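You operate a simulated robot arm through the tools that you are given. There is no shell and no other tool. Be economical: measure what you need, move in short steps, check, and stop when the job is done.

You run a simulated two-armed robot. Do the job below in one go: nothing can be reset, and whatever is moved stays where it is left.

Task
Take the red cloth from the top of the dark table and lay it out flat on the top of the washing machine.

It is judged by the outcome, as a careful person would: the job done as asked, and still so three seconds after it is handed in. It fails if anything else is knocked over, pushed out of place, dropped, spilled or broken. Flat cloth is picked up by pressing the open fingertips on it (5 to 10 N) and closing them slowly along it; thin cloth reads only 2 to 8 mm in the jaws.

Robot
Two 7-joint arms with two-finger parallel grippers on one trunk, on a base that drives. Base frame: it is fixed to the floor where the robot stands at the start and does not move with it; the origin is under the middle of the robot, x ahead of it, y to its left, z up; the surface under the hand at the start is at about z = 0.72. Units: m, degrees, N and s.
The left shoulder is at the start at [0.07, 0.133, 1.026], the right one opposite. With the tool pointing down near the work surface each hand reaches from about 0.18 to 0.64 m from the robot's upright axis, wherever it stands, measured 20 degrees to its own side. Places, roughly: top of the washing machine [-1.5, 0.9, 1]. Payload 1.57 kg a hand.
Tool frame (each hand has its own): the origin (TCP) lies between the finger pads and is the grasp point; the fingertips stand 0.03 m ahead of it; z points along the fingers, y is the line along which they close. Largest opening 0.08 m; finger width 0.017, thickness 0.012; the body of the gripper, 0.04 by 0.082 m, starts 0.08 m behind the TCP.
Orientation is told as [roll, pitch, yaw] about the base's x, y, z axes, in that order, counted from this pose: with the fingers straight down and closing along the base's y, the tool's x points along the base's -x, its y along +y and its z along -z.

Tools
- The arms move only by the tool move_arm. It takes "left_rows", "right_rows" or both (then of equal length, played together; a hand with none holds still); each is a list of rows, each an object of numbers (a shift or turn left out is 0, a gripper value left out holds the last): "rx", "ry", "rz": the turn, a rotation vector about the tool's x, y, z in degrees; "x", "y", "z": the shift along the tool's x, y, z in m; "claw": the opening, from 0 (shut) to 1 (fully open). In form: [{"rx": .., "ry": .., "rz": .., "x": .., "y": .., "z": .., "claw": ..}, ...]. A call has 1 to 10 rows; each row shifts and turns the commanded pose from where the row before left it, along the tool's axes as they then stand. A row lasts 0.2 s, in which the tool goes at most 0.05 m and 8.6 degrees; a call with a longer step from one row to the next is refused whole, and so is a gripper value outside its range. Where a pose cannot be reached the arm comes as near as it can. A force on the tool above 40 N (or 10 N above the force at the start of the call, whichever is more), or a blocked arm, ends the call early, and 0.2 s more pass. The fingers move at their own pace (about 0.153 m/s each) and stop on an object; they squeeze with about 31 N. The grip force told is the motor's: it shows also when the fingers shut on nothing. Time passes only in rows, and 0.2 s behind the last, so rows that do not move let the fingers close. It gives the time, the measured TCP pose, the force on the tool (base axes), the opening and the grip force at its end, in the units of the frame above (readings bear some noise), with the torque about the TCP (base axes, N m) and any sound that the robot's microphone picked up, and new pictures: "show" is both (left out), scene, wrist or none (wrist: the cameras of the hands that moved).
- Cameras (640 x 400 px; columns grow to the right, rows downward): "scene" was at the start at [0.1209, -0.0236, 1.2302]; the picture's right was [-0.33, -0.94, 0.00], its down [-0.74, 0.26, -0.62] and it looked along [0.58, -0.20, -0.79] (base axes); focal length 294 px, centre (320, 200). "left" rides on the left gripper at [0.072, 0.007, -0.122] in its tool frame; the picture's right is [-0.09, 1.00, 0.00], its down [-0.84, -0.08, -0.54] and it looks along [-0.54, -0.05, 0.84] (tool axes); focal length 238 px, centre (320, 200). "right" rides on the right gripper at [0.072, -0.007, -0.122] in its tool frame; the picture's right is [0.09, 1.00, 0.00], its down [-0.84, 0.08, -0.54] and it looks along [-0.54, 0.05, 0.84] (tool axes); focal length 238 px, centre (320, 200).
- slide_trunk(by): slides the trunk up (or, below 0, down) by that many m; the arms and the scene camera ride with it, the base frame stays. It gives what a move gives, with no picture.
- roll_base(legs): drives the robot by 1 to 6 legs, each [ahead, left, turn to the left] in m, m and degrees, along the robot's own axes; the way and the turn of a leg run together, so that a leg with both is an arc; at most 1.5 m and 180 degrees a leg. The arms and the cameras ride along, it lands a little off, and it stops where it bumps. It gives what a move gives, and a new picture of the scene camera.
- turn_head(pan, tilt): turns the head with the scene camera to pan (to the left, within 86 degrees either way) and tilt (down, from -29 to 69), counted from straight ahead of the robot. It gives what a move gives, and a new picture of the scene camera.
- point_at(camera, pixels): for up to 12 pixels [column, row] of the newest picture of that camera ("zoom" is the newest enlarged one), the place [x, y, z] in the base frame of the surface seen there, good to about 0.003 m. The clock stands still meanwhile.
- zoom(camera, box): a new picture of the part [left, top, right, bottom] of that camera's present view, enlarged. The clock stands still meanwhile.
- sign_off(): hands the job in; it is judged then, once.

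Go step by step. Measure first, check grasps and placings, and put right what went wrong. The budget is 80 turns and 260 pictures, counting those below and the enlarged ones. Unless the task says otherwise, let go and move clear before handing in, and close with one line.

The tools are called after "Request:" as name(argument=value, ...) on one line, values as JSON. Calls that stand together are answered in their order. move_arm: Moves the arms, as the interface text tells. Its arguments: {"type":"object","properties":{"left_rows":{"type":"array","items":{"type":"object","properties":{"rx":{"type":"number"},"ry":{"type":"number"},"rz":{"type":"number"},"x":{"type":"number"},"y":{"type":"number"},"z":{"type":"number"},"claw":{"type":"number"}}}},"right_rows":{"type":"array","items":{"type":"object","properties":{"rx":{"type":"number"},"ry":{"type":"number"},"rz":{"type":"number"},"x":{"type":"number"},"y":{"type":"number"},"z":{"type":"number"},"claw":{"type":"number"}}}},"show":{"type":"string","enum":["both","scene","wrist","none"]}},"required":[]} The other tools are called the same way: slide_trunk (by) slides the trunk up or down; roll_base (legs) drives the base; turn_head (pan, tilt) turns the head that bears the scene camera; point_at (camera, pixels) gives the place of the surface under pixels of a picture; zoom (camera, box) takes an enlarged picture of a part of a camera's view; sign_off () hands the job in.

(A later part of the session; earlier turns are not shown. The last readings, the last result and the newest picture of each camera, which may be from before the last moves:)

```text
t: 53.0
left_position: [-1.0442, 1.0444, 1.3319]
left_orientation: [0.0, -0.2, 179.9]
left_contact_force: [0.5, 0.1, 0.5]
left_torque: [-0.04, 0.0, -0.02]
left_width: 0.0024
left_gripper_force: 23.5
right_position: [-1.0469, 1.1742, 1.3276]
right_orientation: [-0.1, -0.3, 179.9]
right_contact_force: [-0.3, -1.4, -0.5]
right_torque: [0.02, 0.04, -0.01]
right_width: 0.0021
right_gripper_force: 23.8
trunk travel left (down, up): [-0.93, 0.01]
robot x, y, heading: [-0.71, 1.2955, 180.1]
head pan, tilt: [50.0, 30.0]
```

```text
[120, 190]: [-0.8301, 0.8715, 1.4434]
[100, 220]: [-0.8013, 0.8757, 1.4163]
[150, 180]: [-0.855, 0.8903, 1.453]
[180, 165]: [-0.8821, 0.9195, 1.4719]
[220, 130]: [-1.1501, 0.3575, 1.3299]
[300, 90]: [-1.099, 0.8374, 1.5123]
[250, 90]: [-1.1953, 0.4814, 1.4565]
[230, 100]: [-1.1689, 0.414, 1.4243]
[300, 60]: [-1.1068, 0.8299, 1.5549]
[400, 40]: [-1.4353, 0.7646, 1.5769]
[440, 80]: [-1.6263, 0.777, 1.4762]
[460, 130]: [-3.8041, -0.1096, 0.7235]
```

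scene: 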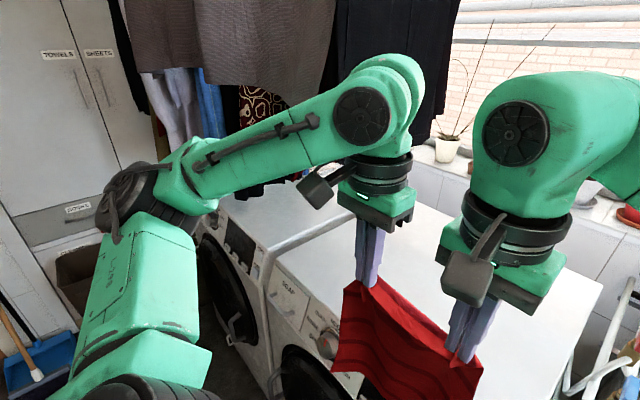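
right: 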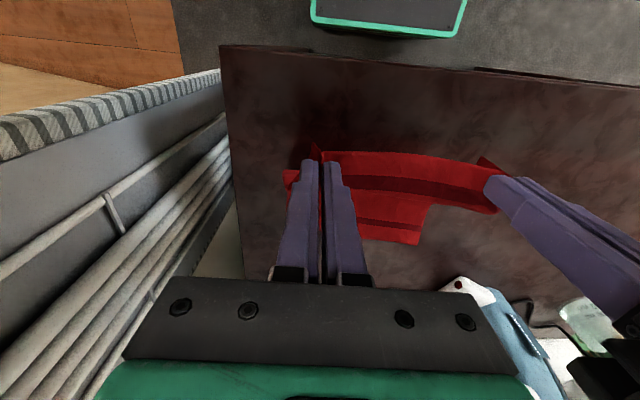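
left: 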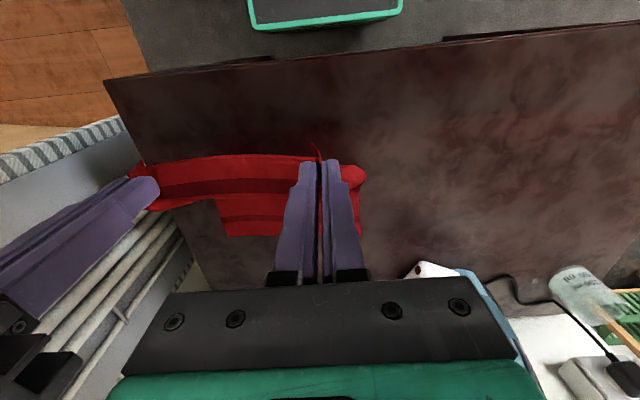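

The elbow (−0.85, 0.87) still clears the gray towel (edge x≈−1.10, y≈0.84–0.88, z≥1.5). I'll go 0.09 m further, and later extend only while lowering so that the arm passes below the towel.

Request:
roll_base(legs=[[0.09, -0.02, 0]])

Request:
turn_head(pan=20, tilt=55)

```text
t: 54.1
left_position: [-1.1311, 1.0619, 1.333]
left_orientation: [-0.1, -0.4, 179.8]
left_contact_force: [0.6, -0.9, 0.0]
left_torque: [0.04, 0.08, -0.03]
left_width: 0.0026
left_gripper_force: 23.7
right_position: [-1.133, 1.1915, 1.3294]
right_orientation: [-0.1, -0.5, 180.0]
right_contact_force: [0.1, -0.8, -0.4]
right_torque: [-0.02, 0.09, -0.05]
right_width: 0.002
right_gripper_force: 24.3
trunk travel left (down, up): [-0.93, 0.01]
robot x, y, heading: [-0.8004, 1.3131, 179.9]
head pan, tilt: [50.0, 30.0]
```

scene: 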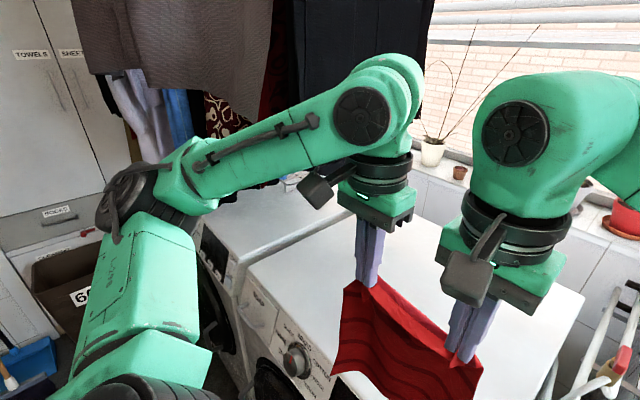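

```text
t: 55.1
left_position: [-1.1422, 1.0648, 1.3302]
left_orientation: [0.1, 0.0, 179.9]
left_contact_force: [-0.2, 0.8, -0.3]
left_torque: [-0.01, -0.06, -0.05]
left_width: 0.0025
left_gripper_force: 23.7
right_position: [-1.144, 1.1951, 1.3259]
right_orientation: [-0.1, 0.1, 180.0]
right_contact_force: [0.3, 0.8, 0.2]
right_torque: [-0.03, -0.02, -0.02]
right_width: 0.0023
right_gripper_force: 24.1
trunk travel left (down, up): [-0.93, 0.01]
robot x, y, heading: [-0.7997, 1.3153, 179.8]
head pan, tilt: [20.0, 55.0]
```

scene: 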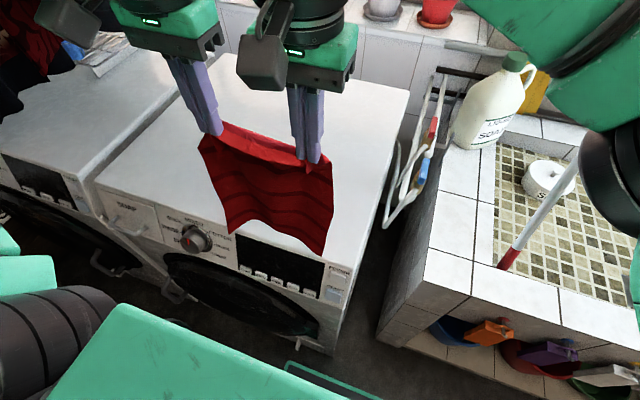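

I see my base's front handle at (290,365) and the machine foot at (325,350). I'll measure the gap and the cloth bottom edge.

Request:
point_at(camera="scene", pixels=[[290, 366], [330, 382], [325, 348], [235, 230], [322, 252], [320, 215], [395, 95], [385, 215]])

```text
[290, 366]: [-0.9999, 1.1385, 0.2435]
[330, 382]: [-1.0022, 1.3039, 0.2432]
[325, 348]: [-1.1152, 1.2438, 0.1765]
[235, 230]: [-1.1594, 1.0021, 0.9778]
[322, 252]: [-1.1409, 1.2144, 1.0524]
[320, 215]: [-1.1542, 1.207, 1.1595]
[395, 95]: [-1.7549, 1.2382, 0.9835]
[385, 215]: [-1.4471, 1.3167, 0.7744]
```

The base front is 0.20 m ahead of the axis (x≈−1.00), leaving 11 cm. I'll advance 6 cm more, ending with the cloth hanging just over the front edge of the top.

Request:
roll_base(legs=[[0.06, 0, 0]])

Request:
point_at(camera="scene", pixels=[[230, 222], [318, 240], [212, 140], [315, 170]])

```text
t: 56.2
left_position: [-1.1925, 1.0636, 1.3298]
left_orientation: [0.0, 0.1, -179.6]
left_contact_force: [-0.4, -0.3, -0.8]
left_torque: [-0.02, -0.03, -0.07]
left_width: 0.0026
left_gripper_force: 24.0
right_position: [-1.1947, 1.1935, 1.3276]
right_orientation: [-0.1, 0.0, -179.6]
right_contact_force: [-1.2, -1.1, 0.3]
right_torque: [-0.01, -0.05, 0.0]
right_width: 0.0022
right_gripper_force: 23.8
trunk travel left (down, up): [-0.93, 0.01]
robot x, y, heading: [-0.8563, 1.316, -179.7]
head pan, tilt: [20.0, 55.0]
stopped in leg 1: the robot was blocked; the commanded pose is now the measured one
```

scene: 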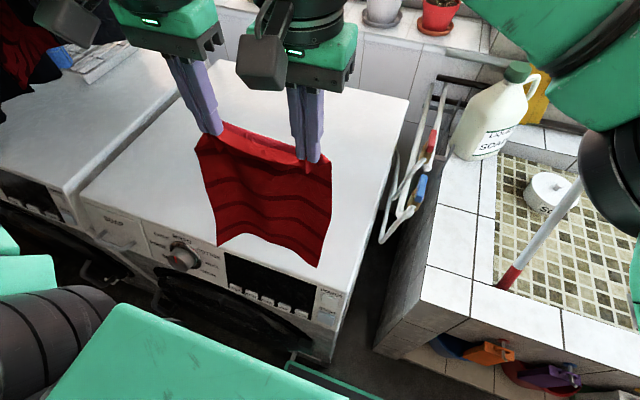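

```text
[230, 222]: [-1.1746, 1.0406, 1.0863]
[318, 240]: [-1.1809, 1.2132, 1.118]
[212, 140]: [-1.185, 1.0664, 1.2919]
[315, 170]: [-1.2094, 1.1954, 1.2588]
```

The base touched something lightly at x≈−0.856, so I'll back off 1 cm. Then I move the hands 5 cm forward and lower until the free edge just reaches the top near the front.

Request:
roll_base(legs=[[-0.012, 0, 0]])

Request:
move_arm(left_rows=[{"x": -0.02}, {"x": -0.02}, {"x": -0.02}, {"z": 0.02}, {"z": 0.02}, {"z": 0.02}, {}], right_rows=[{"x": -0.02}, {"x": -0.02}, {"x": -0.02}, {"z": 0.02}, {"z": 0.02}, {"z": 0.02}, {}])

```text
t: 57.0
left_position: [-1.1843, 1.0635, 1.3283]
left_orientation: [0.0, 0.2, -179.6]
left_contact_force: [-0.5, 0.8, -0.6]
left_torque: [0.01, -0.08, -0.04]
left_width: 0.0023
left_gripper_force: 23.6
right_position: [-1.1859, 1.1946, 1.3261]
right_orientation: [0.0, 0.3, -179.6]
right_contact_force: [-0.5, -0.2, 0.1]
right_torque: [0.03, -0.07, 0.03]
right_width: 0.002
right_gripper_force: 24.3
trunk travel left (down, up): [-0.93, 0.01]
robot x, y, heading: [-0.8424, 1.3164, -179.7]
head pan, tilt: [20.0, 55.0]
```

scene: 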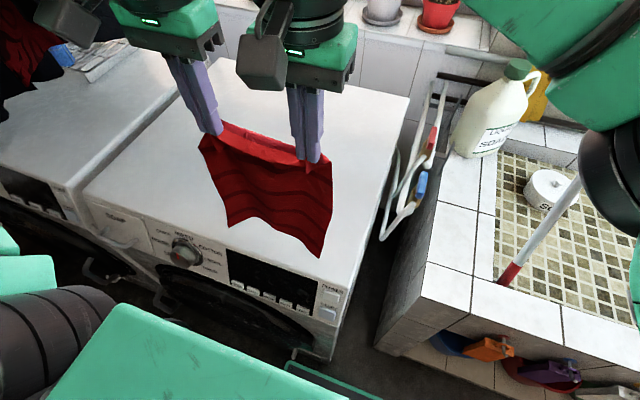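

```text
t: 58.5
left_position: [-1.2387, 1.0635, 1.2696]
left_orientation: [0.1, 0.0, -179.7]
left_contact_force: [-0.8, -0.2, -0.2]
left_torque: [0.0, 0.0, -0.04]
left_width: 0.0025
left_gripper_force: 24.3
right_position: [-1.2424, 1.1923, 1.2667]
right_orientation: [0.0, -0.1, -179.6]
right_contact_force: [0.4, 0.1, 0.1]
right_torque: [0.0, -0.03, 0.01]
right_width: 0.0022
right_gripper_force: 23.4
trunk travel left (down, up): [-0.93, 0.01]
robot x, y, heading: [-0.8395, 1.3171, -179.9]
head pan, tilt: [20.0, 55.0]
```

scene: 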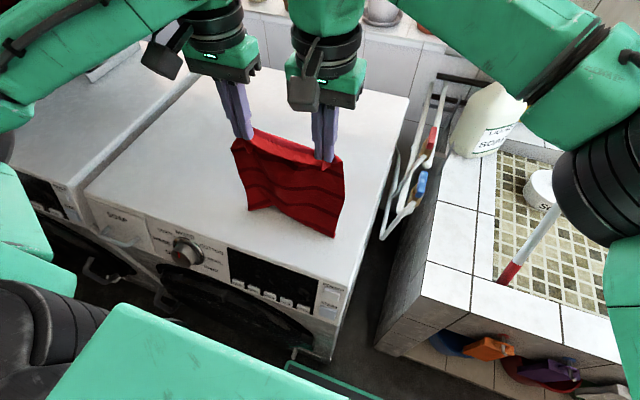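
right: 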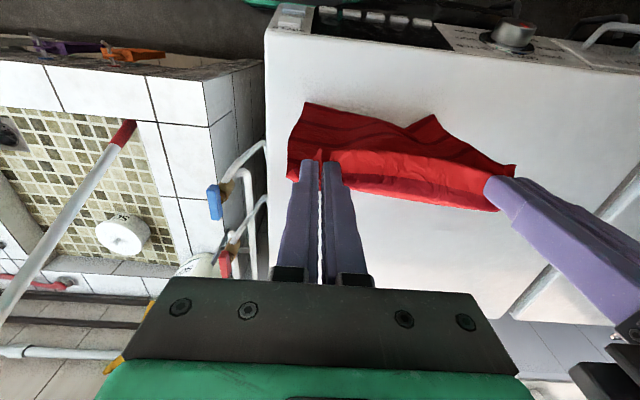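
left: 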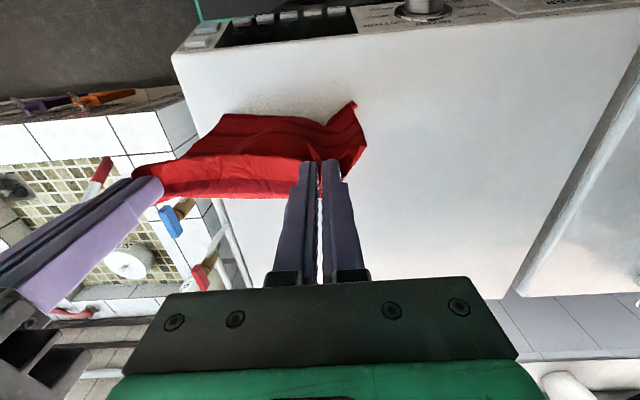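

The free edge hangs on the near side, just above the top. I'll measure where it is.

Request:
point_at(camera="scene", pixels=[[334, 234], [250, 206], [290, 218], [340, 245], [250, 215], [300, 180]])

Request:
turn_head(pan=48, tilt=30)

```text
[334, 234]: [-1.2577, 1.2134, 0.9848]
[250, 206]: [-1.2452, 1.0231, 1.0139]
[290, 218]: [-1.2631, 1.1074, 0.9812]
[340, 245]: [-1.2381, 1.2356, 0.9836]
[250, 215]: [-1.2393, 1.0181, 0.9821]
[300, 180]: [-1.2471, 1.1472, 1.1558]
```

```text
t: 59.5
left_position: [-1.2382, 1.0628, 1.2708]
left_orientation: [0.0, 0.0, -179.7]
left_contact_force: [0.0, 0.0, 0.7]
left_torque: [0.0, 0.01, -0.04]
left_width: 0.0025
left_gripper_force: 23.4
right_position: [-1.2412, 1.1925, 1.2673]
right_orientation: [0.1, -0.1, -179.6]
right_contact_force: [-0.1, 0.8, -1.0]
right_torque: [0.01, -0.03, -0.02]
right_width: 0.0022
right_gripper_force: 23.6
trunk travel left (down, up): [-0.93, 0.01]
robot x, y, heading: [-0.8417, 1.3171, -179.7]
head pan, tilt: [48.0, 30.0]
```

scene: 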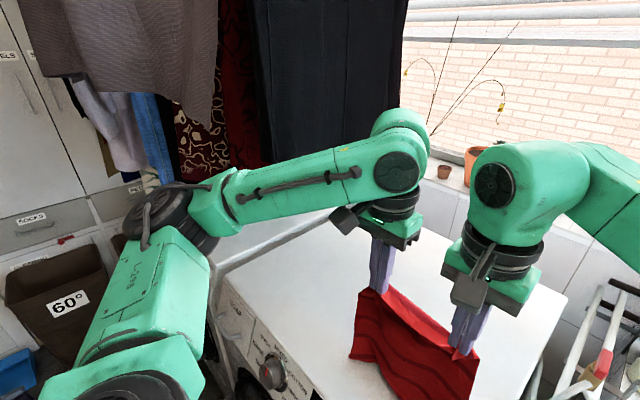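

The free edge rests at x≈−1.24, z≈0.984, and the arm is clear of the laundry. Now I'll arc the hands forward and down over the top, pulling back slightly first.

Request:
move_arm(left_rows=[{"x": 0.022, "z": 0.014}, {"x": -0.042, "z": 0.009}, {"x": -0.045, "z": 0.01}, {"x": -0.04, "z": 0.022}, {"x": -0.038, "z": 0.024}, {"x": -0.03, "z": 0.035}, {"x": -0.03, "z": 0.035}, {}], right_rows=[{"x": 0.022, "z": 0.014}, {"x": -0.042, "z": 0.009}, {"x": -0.045, "z": 0.01}, {"x": -0.04, "z": 0.022}, {"x": -0.038, "z": 0.024}, {"x": -0.03, "z": 0.035}, {"x": -0.03, "z": 0.035}, {}], show="wrist")

Request:
turn_head(pan=20, tilt=50)

```text
t: 60.9
left_position: [-1.4167, 1.0748, 1.1538]
left_orientation: [-1.1, 0.6, 178.9]
left_contact_force: [8.8, 15.4, 2.6]
left_torque: [0.49, -0.31, -0.06]
left_width: 0.0023
left_gripper_force: 23.8
right_position: [-1.3528, 1.1993, 1.1751]
right_orientation: [1.5, 0.0, -179.3]
right_contact_force: [-9.5, -15.3, -2.9]
right_torque: [-0.52, 0.26, -0.07]
right_width: 0.0023
right_gripper_force: 23.7
right hand out of reach, approached as far as the arm can: row 4, 5, 6, 7
trunk travel left (down, up): [-0.93, 0.01]
robot x, y, heading: [-0.8393, 1.3181, -179.7]
head pan, tilt: [48.0, 30.0]
stopped in row 7 (right hand): the force on the tool passed its limit at 44 N (the readings are from after the stop); the commanded pose is now the measured one
```

right: 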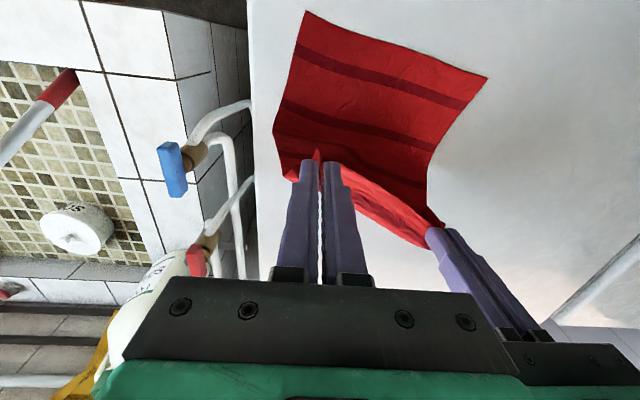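
left: 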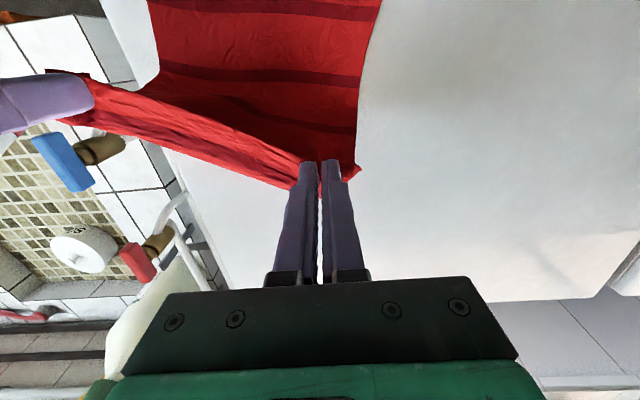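

```text
t: 61.9
left_position: [-1.4115, 1.0712, 1.154]
left_orientation: [-1.3, 0.4, 179.3]
left_contact_force: [12.1, 22.5, 3.6]
left_torque: [0.75, -0.43, -0.12]
left_width: 0.0023
left_gripper_force: 24.5
right_position: [-1.3464, 1.1978, 1.1759]
right_orientation: [1.0, -0.3, -179.3]
right_contact_force: [-13.1, -23.2, -3.6]
right_torque: [-0.7, 0.42, -0.03]
right_width: 0.0024
right_gripper_force: 23.5
trunk travel left (down, up): [-0.93, 0.01]
robot x, y, heading: [-0.8399, 1.3218, -179.6]
head pan, tilt: [20.0, 50.0]
```

scene: 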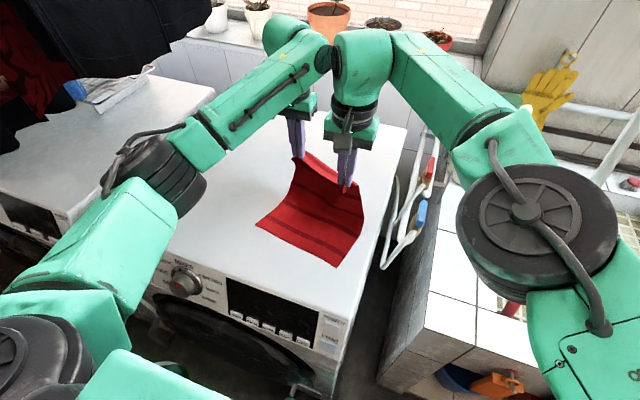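

The lower half of the cloth already lies flat, but the right hand ran out of reach at x≈−1.35 and the cloth is taut. I'll bring the left hand level with the right, then pitch both tools forward to gain reach.

Request:
move_arm(left_rows=[{"x": 0.03, "z": -0.01}, {"x": 0.034, "z": -0.011, "y": 0.003}, {}, {"ry": -8}, {"ry": -8}, {"ry": -8}, {"ry": -8}, {"ry": -8}, {}], right_rows=[{}, {}, {}, {"ry": -8}, {"ry": -8}, {"ry": -8}, {"ry": -8}, {"ry": -8}, {}])

```text
t: 63.9
left_position: [-1.3502, 1.0658, 1.1763]
left_orientation: [-1.2, -39.9, -179.9]
left_contact_force: [-0.6, 0.9, 0.2]
left_torque: [0.03, 0.03, 0.04]
left_width: 0.0025
left_gripper_force: 23.9
right_position: [-1.3473, 1.1986, 1.1755]
right_orientation: [1.3, -40.2, 180.0]
right_contact_force: [0.4, 0.0, -1.1]
right_torque: [0.0, -0.01, 0.01]
right_width: 0.0018
right_gripper_force: 23.6
trunk travel left (down, up): [-0.93, 0.01]
robot x, y, heading: [-0.842, 1.3192, -179.9]
head pan, tilt: [20.0, 50.0]
```

scene: 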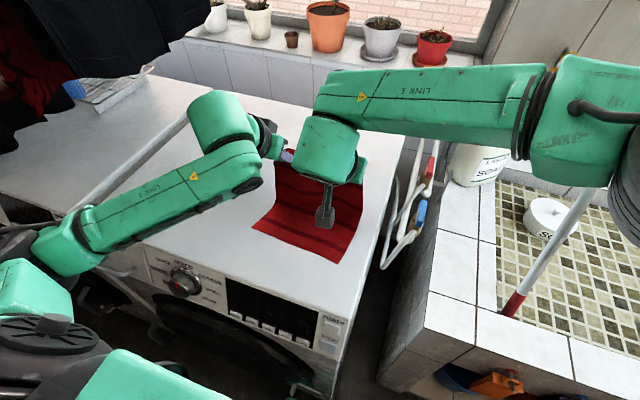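
right: 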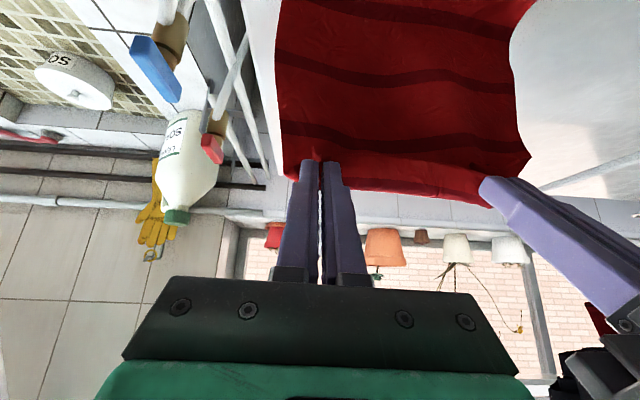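
left: 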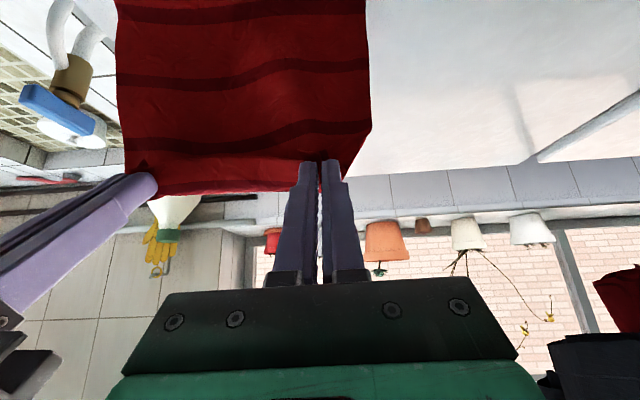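

The pitched tools work and the cloth is draped well. I'll measure its near edge to plan the last stretch.

Request:
point_at(camera="scene", pixels=[[255, 224], [335, 258], [295, 240], [290, 215], [285, 190], [350, 190], [338, 330]])

```text
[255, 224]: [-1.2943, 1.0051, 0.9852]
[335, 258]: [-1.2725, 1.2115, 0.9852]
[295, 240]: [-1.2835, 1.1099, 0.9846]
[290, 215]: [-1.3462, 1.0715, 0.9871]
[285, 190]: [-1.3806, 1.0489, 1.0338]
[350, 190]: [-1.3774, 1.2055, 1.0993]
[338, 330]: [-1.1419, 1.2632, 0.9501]
```

The near edge is at x≈−1.28, which would put the far edge near −1.55 — beyond comfortable reach. I'll reverse the arc to lift the cloth and re-seat its free edge about 6 cm nearer the front.

Request:
move_arm(left_rows=[{"x": 0.0118, "z": -0.038}, {"x": 0.0118, "z": -0.038}, {"x": 0.0118, "z": -0.038}, {"x": 0.0118, "z": -0.038}, {"x": 0.015, "z": -0.013}, {}, {}], right_rows=[{"x": 0.0118, "z": -0.038}, {"x": 0.0118, "z": -0.038}, {"x": 0.0118, "z": -0.038}, {"x": 0.0118, "z": -0.038}, {"x": 0.015, "z": -0.013}, {}, {}], show="scene")

```text
t: 65.5
left_position: [-1.2812, 1.0467, 1.2512]
left_orientation: [-1.1, -39.6, -179.9]
left_contact_force: [0.7, -0.1, 0.2]
left_torque: [-0.02, 0.0, 0.0]
left_width: 0.0018
left_gripper_force: 23.2
left hand out of reach, approached as far as the arm can: row 2, 3, 4, 5
right_position: [-1.1951, 1.2004, 1.2609]
right_orientation: [1.3, -40.1, 179.8]
right_contact_force: [0.0, -0.2, 0.5]
right_torque: [0.0, 0.0, -0.05]
right_width: 0.0
right_gripper_force: 21.6
trunk travel left (down, up): [-0.93, 0.01]
robot x, y, heading: [-0.8426, 1.314, -179.5]
head pan, tilt: [20.0, 50.0]
```

scene: 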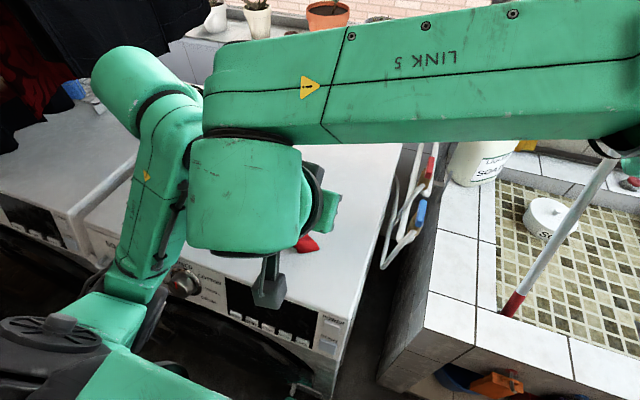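

The left arm hit a joint limit, and the right gripper now reads 0 — the cloth slipped out of it. I'll see where the cloth is.

Request:
zoom(camera="left", box=[0, 0, 640, 400])

Request:
zoom(camera="right", box=[0, 0, 640, 400])

```text
1.00 times, centred on (320, 200) of left (not enlarged: the box is as wide or as high as the picture)
```

zoom: 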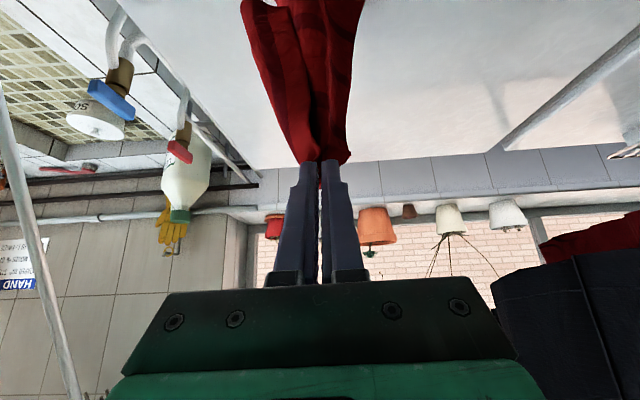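

```text
1.00 times, centred on (320, 200) of right (not enlarged: the box is as wide or as high as the picture)
```

zoom: 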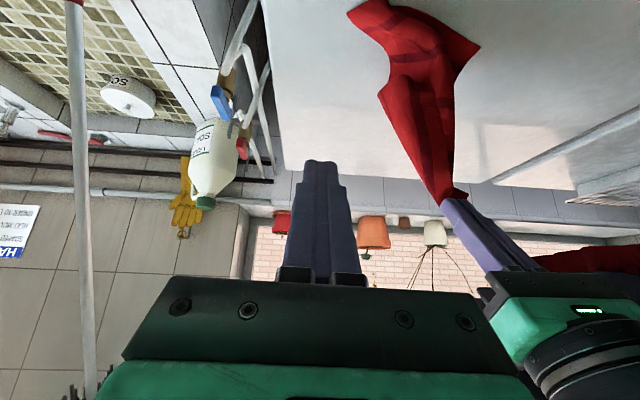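

The left hand still holds its corner with the cloth trailing on the washer's top; nothing has fallen. I'll swing the right arm aside, and return both tools to vertical to see better.

Request:
move_arm(left_rows=[{}, {"ry": 8}, {"ry": 8}, {"ry": 8}, {"ry": 8}, {"ry": 7.5}, {}, {}], right_rows=[{"y": -0.04}, {"ry": 8, "y": -0.04}, {"ry": 8, "y": -0.04}, {"ry": 8, "y": -0.04}, {"ry": 8, "y": -0.04}, {"ry": 8}, {"x": 0.02}, {}])

```text
t: 67.3
left_position: [-1.2795, 1.0468, 1.2523]
left_orientation: [-0.9, -0.3, 179.3]
left_contact_force: [-0.7, 0.5, -0.6]
left_torque: [0.0, 0.04, 0.0]
left_width: 0.0019
left_gripper_force: 23.6
right_position: [-1.1728, 1.4038, 1.2601]
right_orientation: [1.0, -0.1, -179.2]
right_contact_force: [0.0, 0.7, 0.2]
right_torque: [-0.02, 0.0, -0.02]
right_width: 0.0
right_gripper_force: 21.1
trunk travel left (down, up): [-0.93, 0.01]
robot x, y, heading: [-0.8429, 1.3171, -179.5]
head pan, tilt: [20.0, 50.0]
```

scene: 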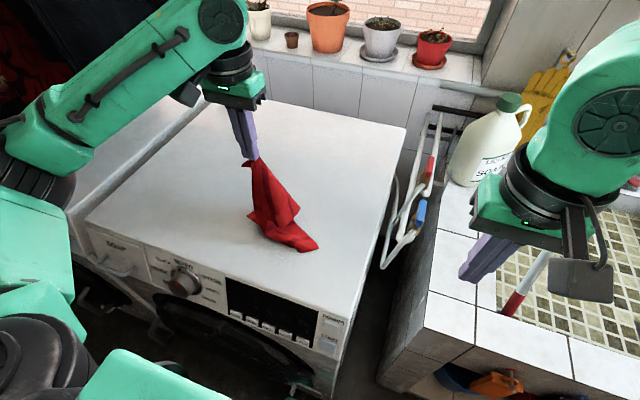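
right: 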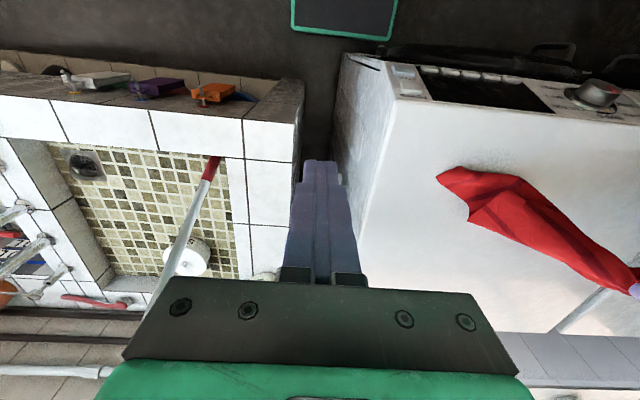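
left: 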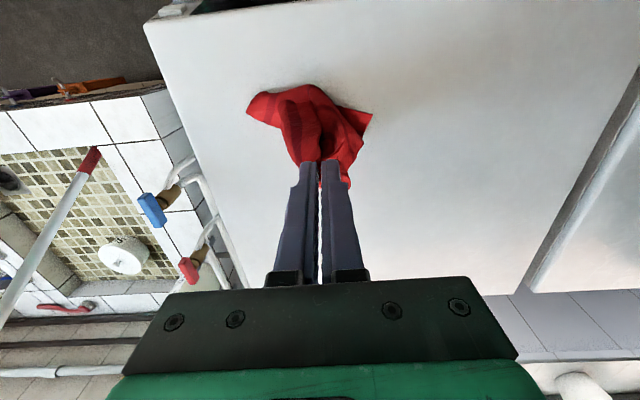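

The cloth hangs from the left hand with its opposite corner at about (316,247). I'll lay it down diagonally: forward-left and down, so that it opens out on the top, and then spread the remaining corners.

Request:
move_arm(left_rows=[{"x": -0.03, "y": 0.015, "z": 0.02}, {"x": -0.03, "y": 0.015, "z": 0.025}, {"x": -0.03, "y": 0.015, "z": 0.035}, {"x": -0.025, "y": 0.01, "z": 0.04}, {"x": -0.02, "y": 0.01, "z": 0.04}, {"x": -0.015, "y": 0.005, "z": 0.035}, {"z": 0.025}, {}])

```text
t: 69.1
left_position: [-1.4293, 0.984, 1.0309]
left_orientation: [-0.9, -0.4, 179.2]
left_contact_force: [0.7, -1.7, 0.3]
left_torque: [0.0, -0.03, 0.01]
left_width: 0.0018
left_gripper_force: 23.6
left hand out of reach, approached as far as the arm can: row 7
right_position: [-1.1734, 1.4013, 1.2586]
right_orientation: [0.9, -0.2, -179.4]
right_contact_force: [0.3, -1.3, -0.8]
right_torque: [0.02, 0.06, -0.01]
right_width: 0.0
right_gripper_force: 20.9
trunk travel left (down, up): [-0.93, 0.01]
robot x, y, heading: [-0.8405, 1.3127, -179.5]
head pan, tilt: [20.0, 50.0]
```

scene: 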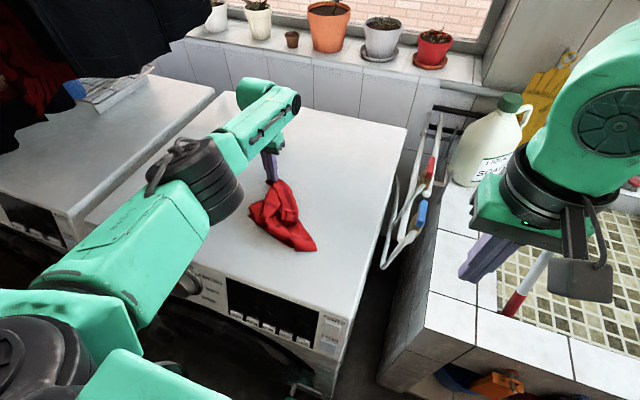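
left: 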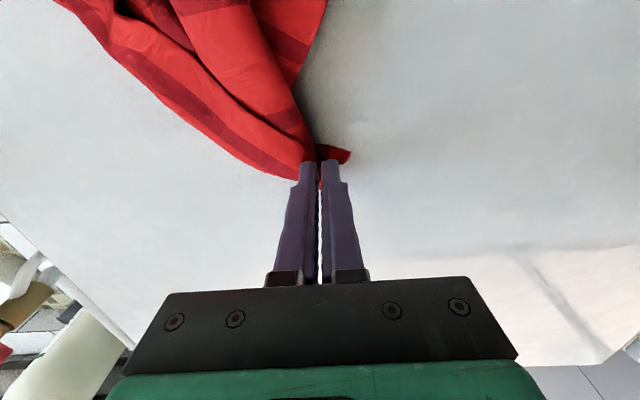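

The cloth lies diagonally with some folds. I'll zoom in to see its structure.

Request:
zoom(camera="scene", box=[210, 150, 370, 270])

Request:
point_at(camera="scene", pixels=[[316, 248], [250, 206], [298, 215], [270, 185], [275, 215]])

```text
3.33 times, centred on (290, 210) of scene
```

zoom: 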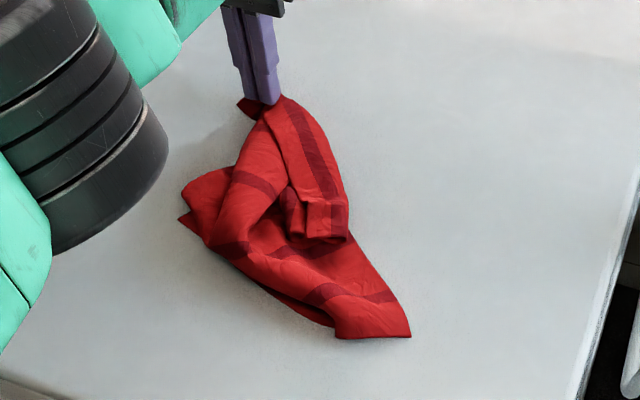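

```text
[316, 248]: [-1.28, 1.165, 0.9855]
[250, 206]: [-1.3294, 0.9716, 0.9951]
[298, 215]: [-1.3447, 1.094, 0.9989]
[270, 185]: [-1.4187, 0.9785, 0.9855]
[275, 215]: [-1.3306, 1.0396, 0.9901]
```

The edge from the held corner runs to a curled corner at about (298,215), i.e. (−1.345, 1.094). I'll bring the right hand over it, pitched forward for reach, to regrip that second corner.

Request:
move_arm(right_rows=[{"x": -0.018, "y": 0.039, "ry": -4, "claw": 0.5}, {"x": -0.018, "y": 0.039, "z": 0.003, "ry": -4}, {"x": -0.018, "y": 0.039, "z": 0.005, "ry": -4}, {"x": -0.018, "y": 0.039, "z": 0.006, "ry": -4}, {"x": -0.018, "y": 0.039, "z": 0.007, "ry": -4}, {"x": -0.018, "y": 0.039, "z": 0.008, "ry": -4}, {"x": -0.018, "y": 0.039, "z": 0.009, "ry": -4}, {"x": -0.018, "y": 0.04, "z": 0.01, "ry": -4}, {"x": 0.02, "z": 0.035}, {"x": 0.02, "z": 0.035}])

```text
t: 71.3
left_position: [-1.4292, 0.9815, 1.03]
left_orientation: [-1.0, -0.3, 179.3]
left_contact_force: [0.2, -0.5, 0.0]
left_torque: [0.01, 0.01, 0.01]
left_width: 0.0016
left_gripper_force: 23.5
right_position: [-1.3259, 1.1171, 1.1624]
right_orientation: [1.0, -32.1, -180.0]
right_contact_force: [0.4, 0.4, -0.5]
right_torque: [0.0, 0.0, -0.01]
right_width: 0.0399
right_gripper_force: 0.1
right hand out of reach, approached as far as the arm can: row 8
trunk travel left (down, up): [-0.93, 0.01]
robot x, y, heading: [-0.8397, 1.3169, -179.6]
head pan, tilt: [20.0, 50.0]
```

scene: 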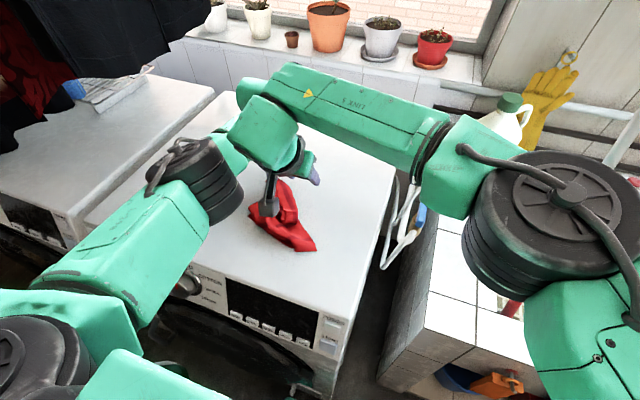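
right: 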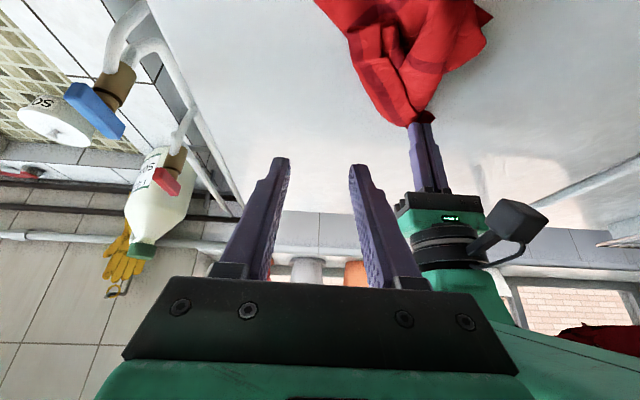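

The right hand is close. I'll locate the corner in the right camera's view.

Request:
zoom(camera="right", box=[280, 0, 520, 150])

Request:
point_at(camera="right", pixels=[[355, 60], [350, 20], [395, 50], [410, 20], [400, 100], [325, 5]])

```text
2.67 times, centred on (400, 75) of right
```

zoom: 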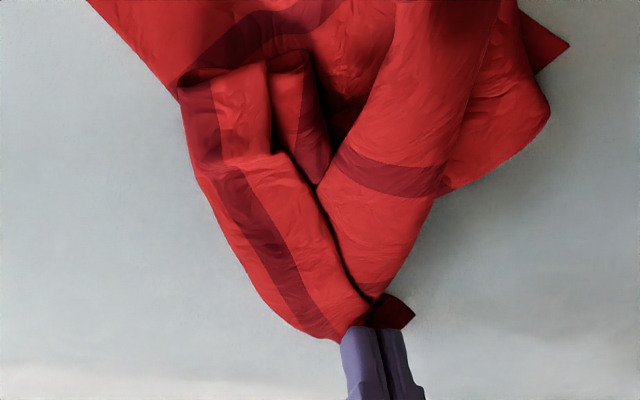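

```text
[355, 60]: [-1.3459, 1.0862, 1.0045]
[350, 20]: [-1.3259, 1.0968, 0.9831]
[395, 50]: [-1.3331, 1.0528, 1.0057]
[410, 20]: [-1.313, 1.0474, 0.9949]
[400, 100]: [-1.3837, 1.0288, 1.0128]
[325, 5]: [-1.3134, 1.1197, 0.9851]
```

The corner appears folded inward over the cloth; its tip is near right-view pixel (375,28), i.e. (−1.335, 1.078, 1.0). I'll bring the right fingertips down just above it.

Request:
move_arm(right_rows=[{"x": 0.014, "y": 0.01, "z": 0.02, "claw": 0.45}, {"x": 0.014, "y": 0.01, "z": 0.02}, {"x": 0.014, "y": 0.01, "z": 0.02}, {"x": 0.015, "y": 0.009, "z": 0.021}, {"x": 0.015, "z": 0.021}, {}])

Request:
zoom(camera="scene", box=[210, 150, 370, 270])

```text
t: 72.7
left_position: [-1.43, 0.9852, 1.0311]
left_orientation: [-1.0, -0.3, 179.2]
left_contact_force: [0.3, 0.0, 0.7]
left_torque: [-0.05, 0.0, 0.01]
left_width: 0.0018
left_gripper_force: 23.1
right_position: [-1.3164, 1.1178, 1.041]
right_orientation: [0.9, -32.3, 179.7]
right_contact_force: [0.2, 0.1, 0.8]
right_torque: [0.0, 0.01, -0.04]
right_width: 0.0357
right_gripper_force: 0.1
right hand out of reach, approached as far as the arm can: row 2, 3, 4
trunk travel left (down, up): [-0.93, 0.01]
robot x, y, heading: [-0.8447, 1.3204, -179.7]
head pan, tilt: [20.0, 50.0]
```

scene: 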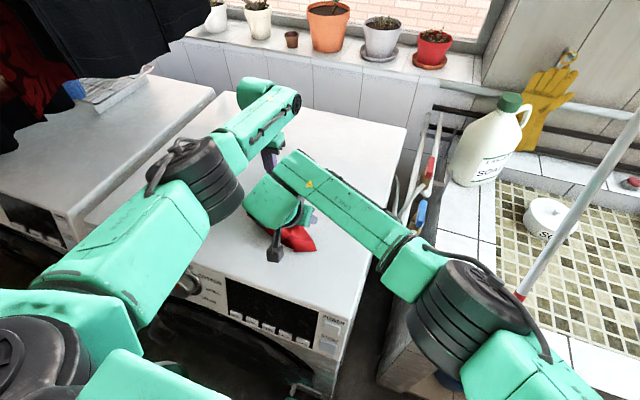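
right: 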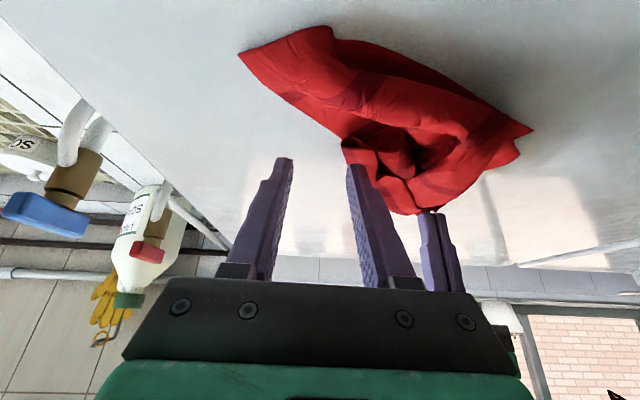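

```text
3.33 times, centred on (290, 210) of scene
```

zoom: 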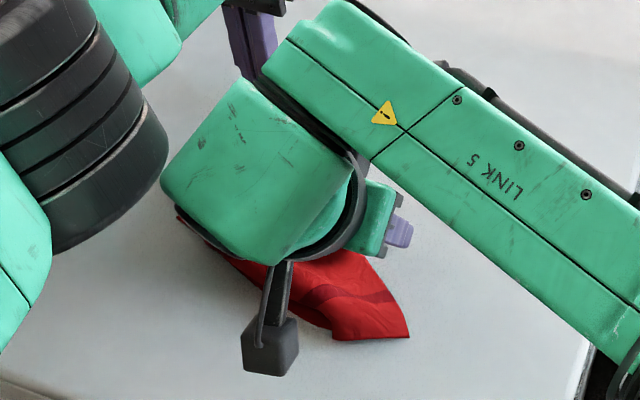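

The right arm stops at y≈1.117, about 4 cm short. Instead I'll carry the cloth to it: shift the left-held corner 4.5 cm toward +y.

Request:
move_arm(left_rows=[{"z": -0.004, "y": -0.015}, {"y": -0.015}, {"y": -0.015}, {}], right_rows=[{"z": -0.01}, {}, {}, {}], show="wrist")

```text
t: 73.7
left_position: [-1.4295, 1.0139, 1.0422]
left_orientation: [-0.4, -1.0, -179.5]
left_contact_force: [0.2, 0.4, -0.6]
left_torque: [-0.02, -0.04, 0.0]
left_width: 0.0017
left_gripper_force: 23.5
right_position: [-1.3073, 1.1179, 1.0399]
right_orientation: [-0.2, -32.1, -179.2]
right_contact_force: [-0.5, -0.2, 0.1]
right_torque: [0.01, 0.0, 0.03]
right_width: 0.0359
right_gripper_force: 0.2
trunk travel left (down, up): [-0.93, 0.01]
robot x, y, heading: [-0.8415, 1.3182, -179.7]
head pan, tilt: [20.0, 50.0]
```

right: 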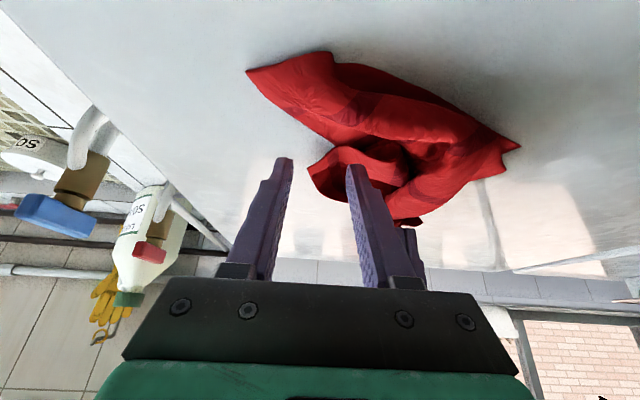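
left: 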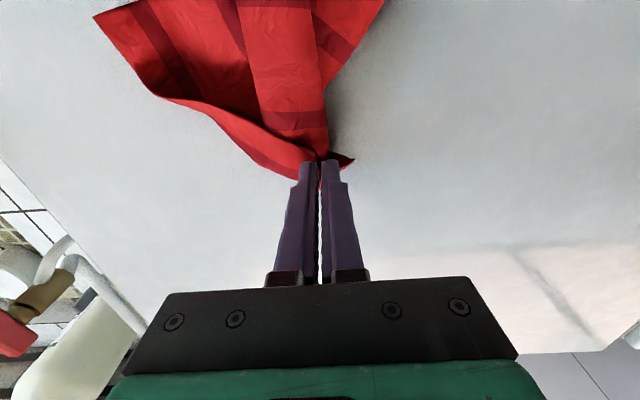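

The folded part now lies partly between the right fingers. I'll bring it 1.5 cm more and lower the right hand onto it.

Request:
move_arm(left_rows=[{"y": -0.01}, {"y": -0.007}, {}, {}, {}], right_rows=[{}, {}, {"x": 0.001, "z": 0.012}, {"x": 0.001, "z": 0.008}, {}], show="wrist")

```text
t: 74.9
left_position: [-1.4262, 1.0331, 1.0368]
left_orientation: [-0.4, -0.3, -179.9]
left_contact_force: [-0.4, -0.4, -0.4]
left_torque: [-0.02, -0.02, 0.01]
left_width: 0.0021
left_gripper_force: 22.7
right_position: [-1.3198, 1.1228, 1.0293]
right_orientation: [0.7, -32.1, 179.6]
right_contact_force: [0.4, 0.1, -0.1]
right_torque: [0.01, 0.01, 0.02]
right_width: 0.0358
right_gripper_force: 0.1
right hand out of reach, approached as far as the arm can: row 4
trunk travel left (down, up): [-0.93, 0.01]
robot x, y, heading: [-0.8403, 1.3157, -179.8]
head pan, tilt: [20.0, 50.0]
```

right: 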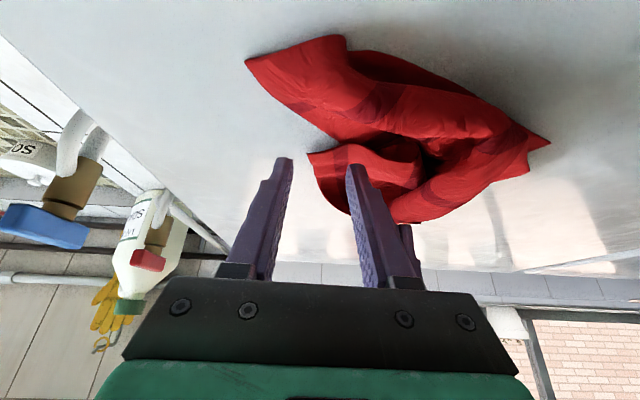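
left: 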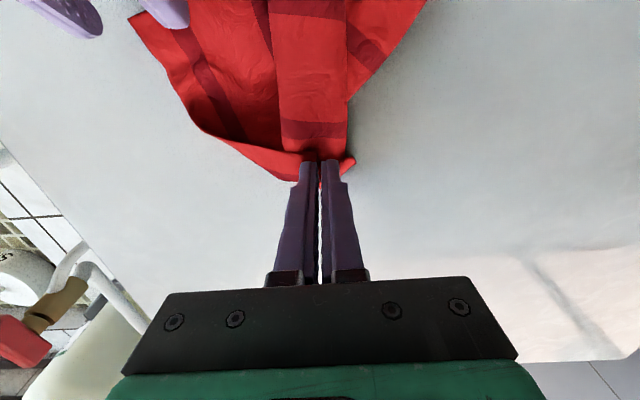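

The left view now shows the fold's end near (140,20), next to the right fingertips at (80,20) and (170,15). I'll measure these.

Request:
point_at(camera="left", pixels=[[140, 20], [165, 70], [200, 60], [175, 22], [90, 30], [190, 30], [240, 40]])

Request:
point_at(camera="right", pixels=[[312, 158], [330, 190], [360, 155], [320, 170], [285, 165]])

Request:
zoom(camera="right", box=[230, 20, 560, 230])

```text
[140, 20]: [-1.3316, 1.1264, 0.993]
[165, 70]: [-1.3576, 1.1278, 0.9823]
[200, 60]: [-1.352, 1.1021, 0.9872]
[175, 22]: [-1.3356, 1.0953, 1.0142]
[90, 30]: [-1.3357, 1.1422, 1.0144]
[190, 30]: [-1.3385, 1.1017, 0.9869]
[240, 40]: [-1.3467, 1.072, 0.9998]
```

```text
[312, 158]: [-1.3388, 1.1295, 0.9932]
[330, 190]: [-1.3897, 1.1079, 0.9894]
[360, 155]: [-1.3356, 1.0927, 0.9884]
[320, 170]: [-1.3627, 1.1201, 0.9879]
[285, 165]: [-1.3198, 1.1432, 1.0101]
```

```text
1.90 times, centred on (395, 125) of right
```

zoom: 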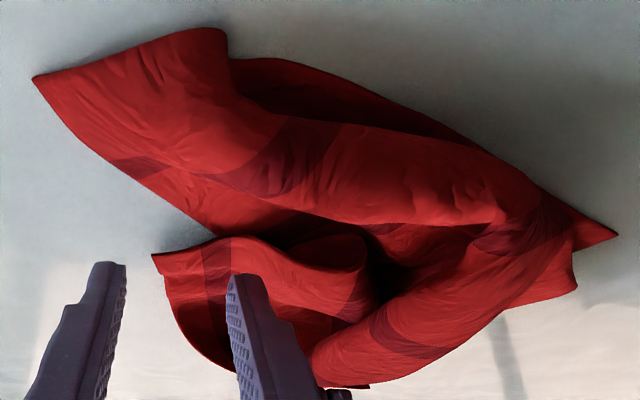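

The free corner sits at (−1.337, 1.129, 0.993), between the right fingertips. I'll lower until they press, then check the force.

Request:
move_arm(right_rows=[{"x": 0.007, "z": 0.006}, {"x": 0.004, "z": 0.006}, {"x": 0.002, "z": 0.003}, {}], show="wrist")

```text
t: 75.9
left_position: [-1.4258, 1.0449, 1.0367]
left_orientation: [-1.0, -0.2, 179.3]
left_contact_force: [-0.3, -1.1, -0.1]
left_torque: [-0.03, 0.02, 0.01]
left_width: 0.0016
left_gripper_force: 23.6
right_position: [-1.3203, 1.1273, 1.0163]
right_orientation: [0.9, -33.0, 179.4]
right_contact_force: [-3.2, -1.9, 15.2]
right_torque: [-0.39, 0.23, -0.04]
right_width: 0.0372
right_gripper_force: 0.9
trunk travel left (down, up): [-0.93, 0.01]
robot x, y, heading: [-0.8398, 1.3179, -179.6]
head pan, tilt: [20.0, 50.0]
```

right: 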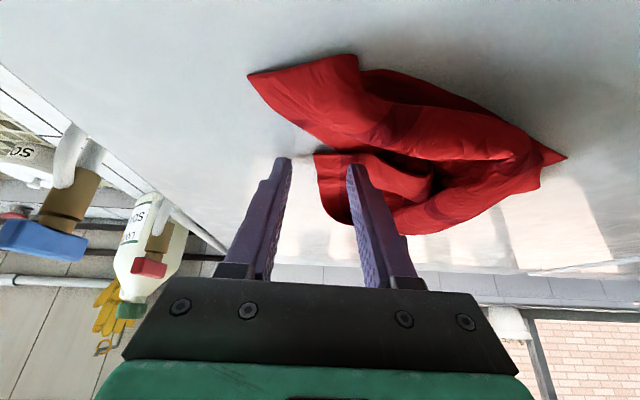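

Contact at 15 N with the corner between the fingers; I'll ease off slightly and close slowly.

Request:
move_arm(right_rows=[{"z": -0.0006, "claw": 0.38}, {"claw": 0.3}, {"claw": 0.22}, {"claw": 0.14}, {"claw": 0.06}, {"claw": 0.0}, {}, {}], show="wrist")

```text
t: 77.7
left_position: [-1.4239, 1.0448, 1.04]
left_orientation: [-0.9, -0.5, 179.4]
left_contact_force: [0.1, -0.1, 0.4]
left_torque: [-0.04, 0.04, 0.02]
left_width: 0.0017
left_gripper_force: 23.7
right_position: [-1.3181, 1.1272, 1.0144]
right_orientation: [0.6, -32.9, 179.5]
right_contact_force: [-0.1, -5.0, 35.2]
right_torque: [-0.35, 0.38, 0.09]
right_width: 0.0028
right_gripper_force: 23.9
trunk travel left (down, up): [-0.93, 0.01]
robot x, y, heading: [-0.842, 1.3132, -179.9]
head pan, tilt: [20.0, 50.0]
```

right: 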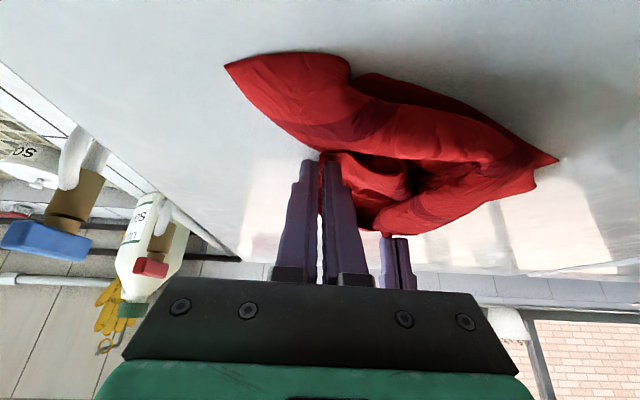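

Both hands hold the same short edge again (right 2.8 mm). I'll lift both in step, bringing them level at x≈−1.23 and about 16 cm apart.

Request:
move_arm(left_rows=[{"x": 0.0277, "z": -0.0314}, {"x": 0.0277, "z": -0.0314}, {"x": 0.0277, "z": -0.0314}, {"x": 0.0277, "z": -0.0314}, {"x": 0.0277, "z": -0.0314}, {"x": 0.0277, "z": -0.0314}, {"x": 0.0277, "z": -0.0314}, {}], right_rows=[{"x": -0.0085, "y": -0.009, "z": -0.0363, "ry": 4.7}, {"x": -0.0053, "y": -0.009, "z": -0.0368, "ry": 4.7}, {"x": -0.0027, "y": -0.009, "z": -0.0371, "ry": 4.7}, {"x": 0.0005, "y": -0.01, "z": -0.0372, "ry": 4.7}, {"x": 0.0037, "y": -0.01, "z": -0.037, "ry": 4.7}, {"x": 0.0066, "y": -0.01, "z": -0.0366, "ry": 4.7}, {"x": 0.0097, "y": -0.01, "z": -0.0359, "ry": 4.7}, {}])

```text
t: 79.5
left_position: [-1.2282, 1.0412, 1.2538]
left_orientation: [-0.9, -0.2, 179.2]
left_contact_force: [-0.1, -0.1, -0.3]
left_torque: [-0.02, -0.01, 0.01]
left_width: 0.002
left_gripper_force: 23.6
right_position: [-1.2301, 1.1878, 1.256]
right_orientation: [1.1, 0.8, -179.2]
right_contact_force: [0.2, -0.6, -0.6]
right_torque: [-0.01, 0.01, 0.0]
right_width: 0.0021
right_gripper_force: 23.9
trunk travel left (down, up): [-0.93, 0.01]
robot x, y, heading: [-0.8424, 1.3163, -179.6]
head pan, tilt: [20.0, 50.0]
```

scene: 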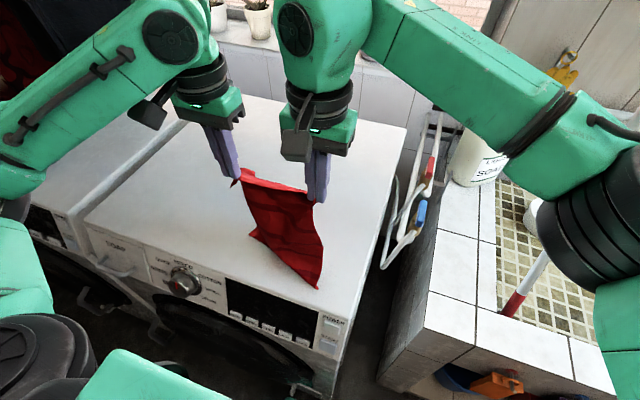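
right: 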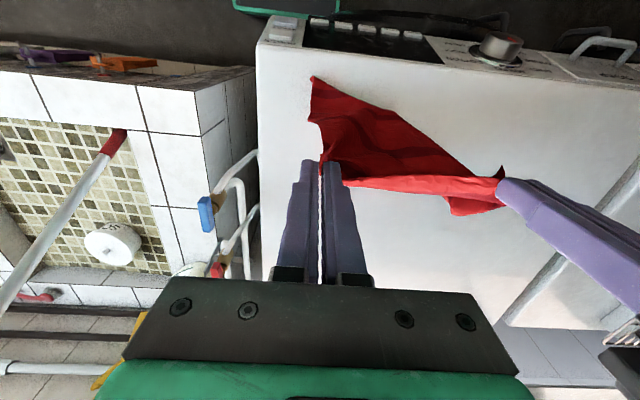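
left: 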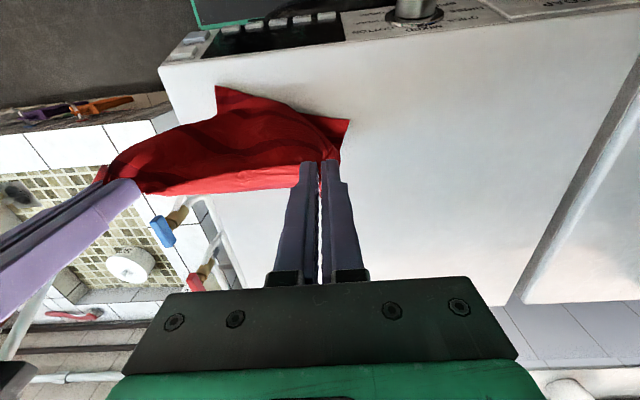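

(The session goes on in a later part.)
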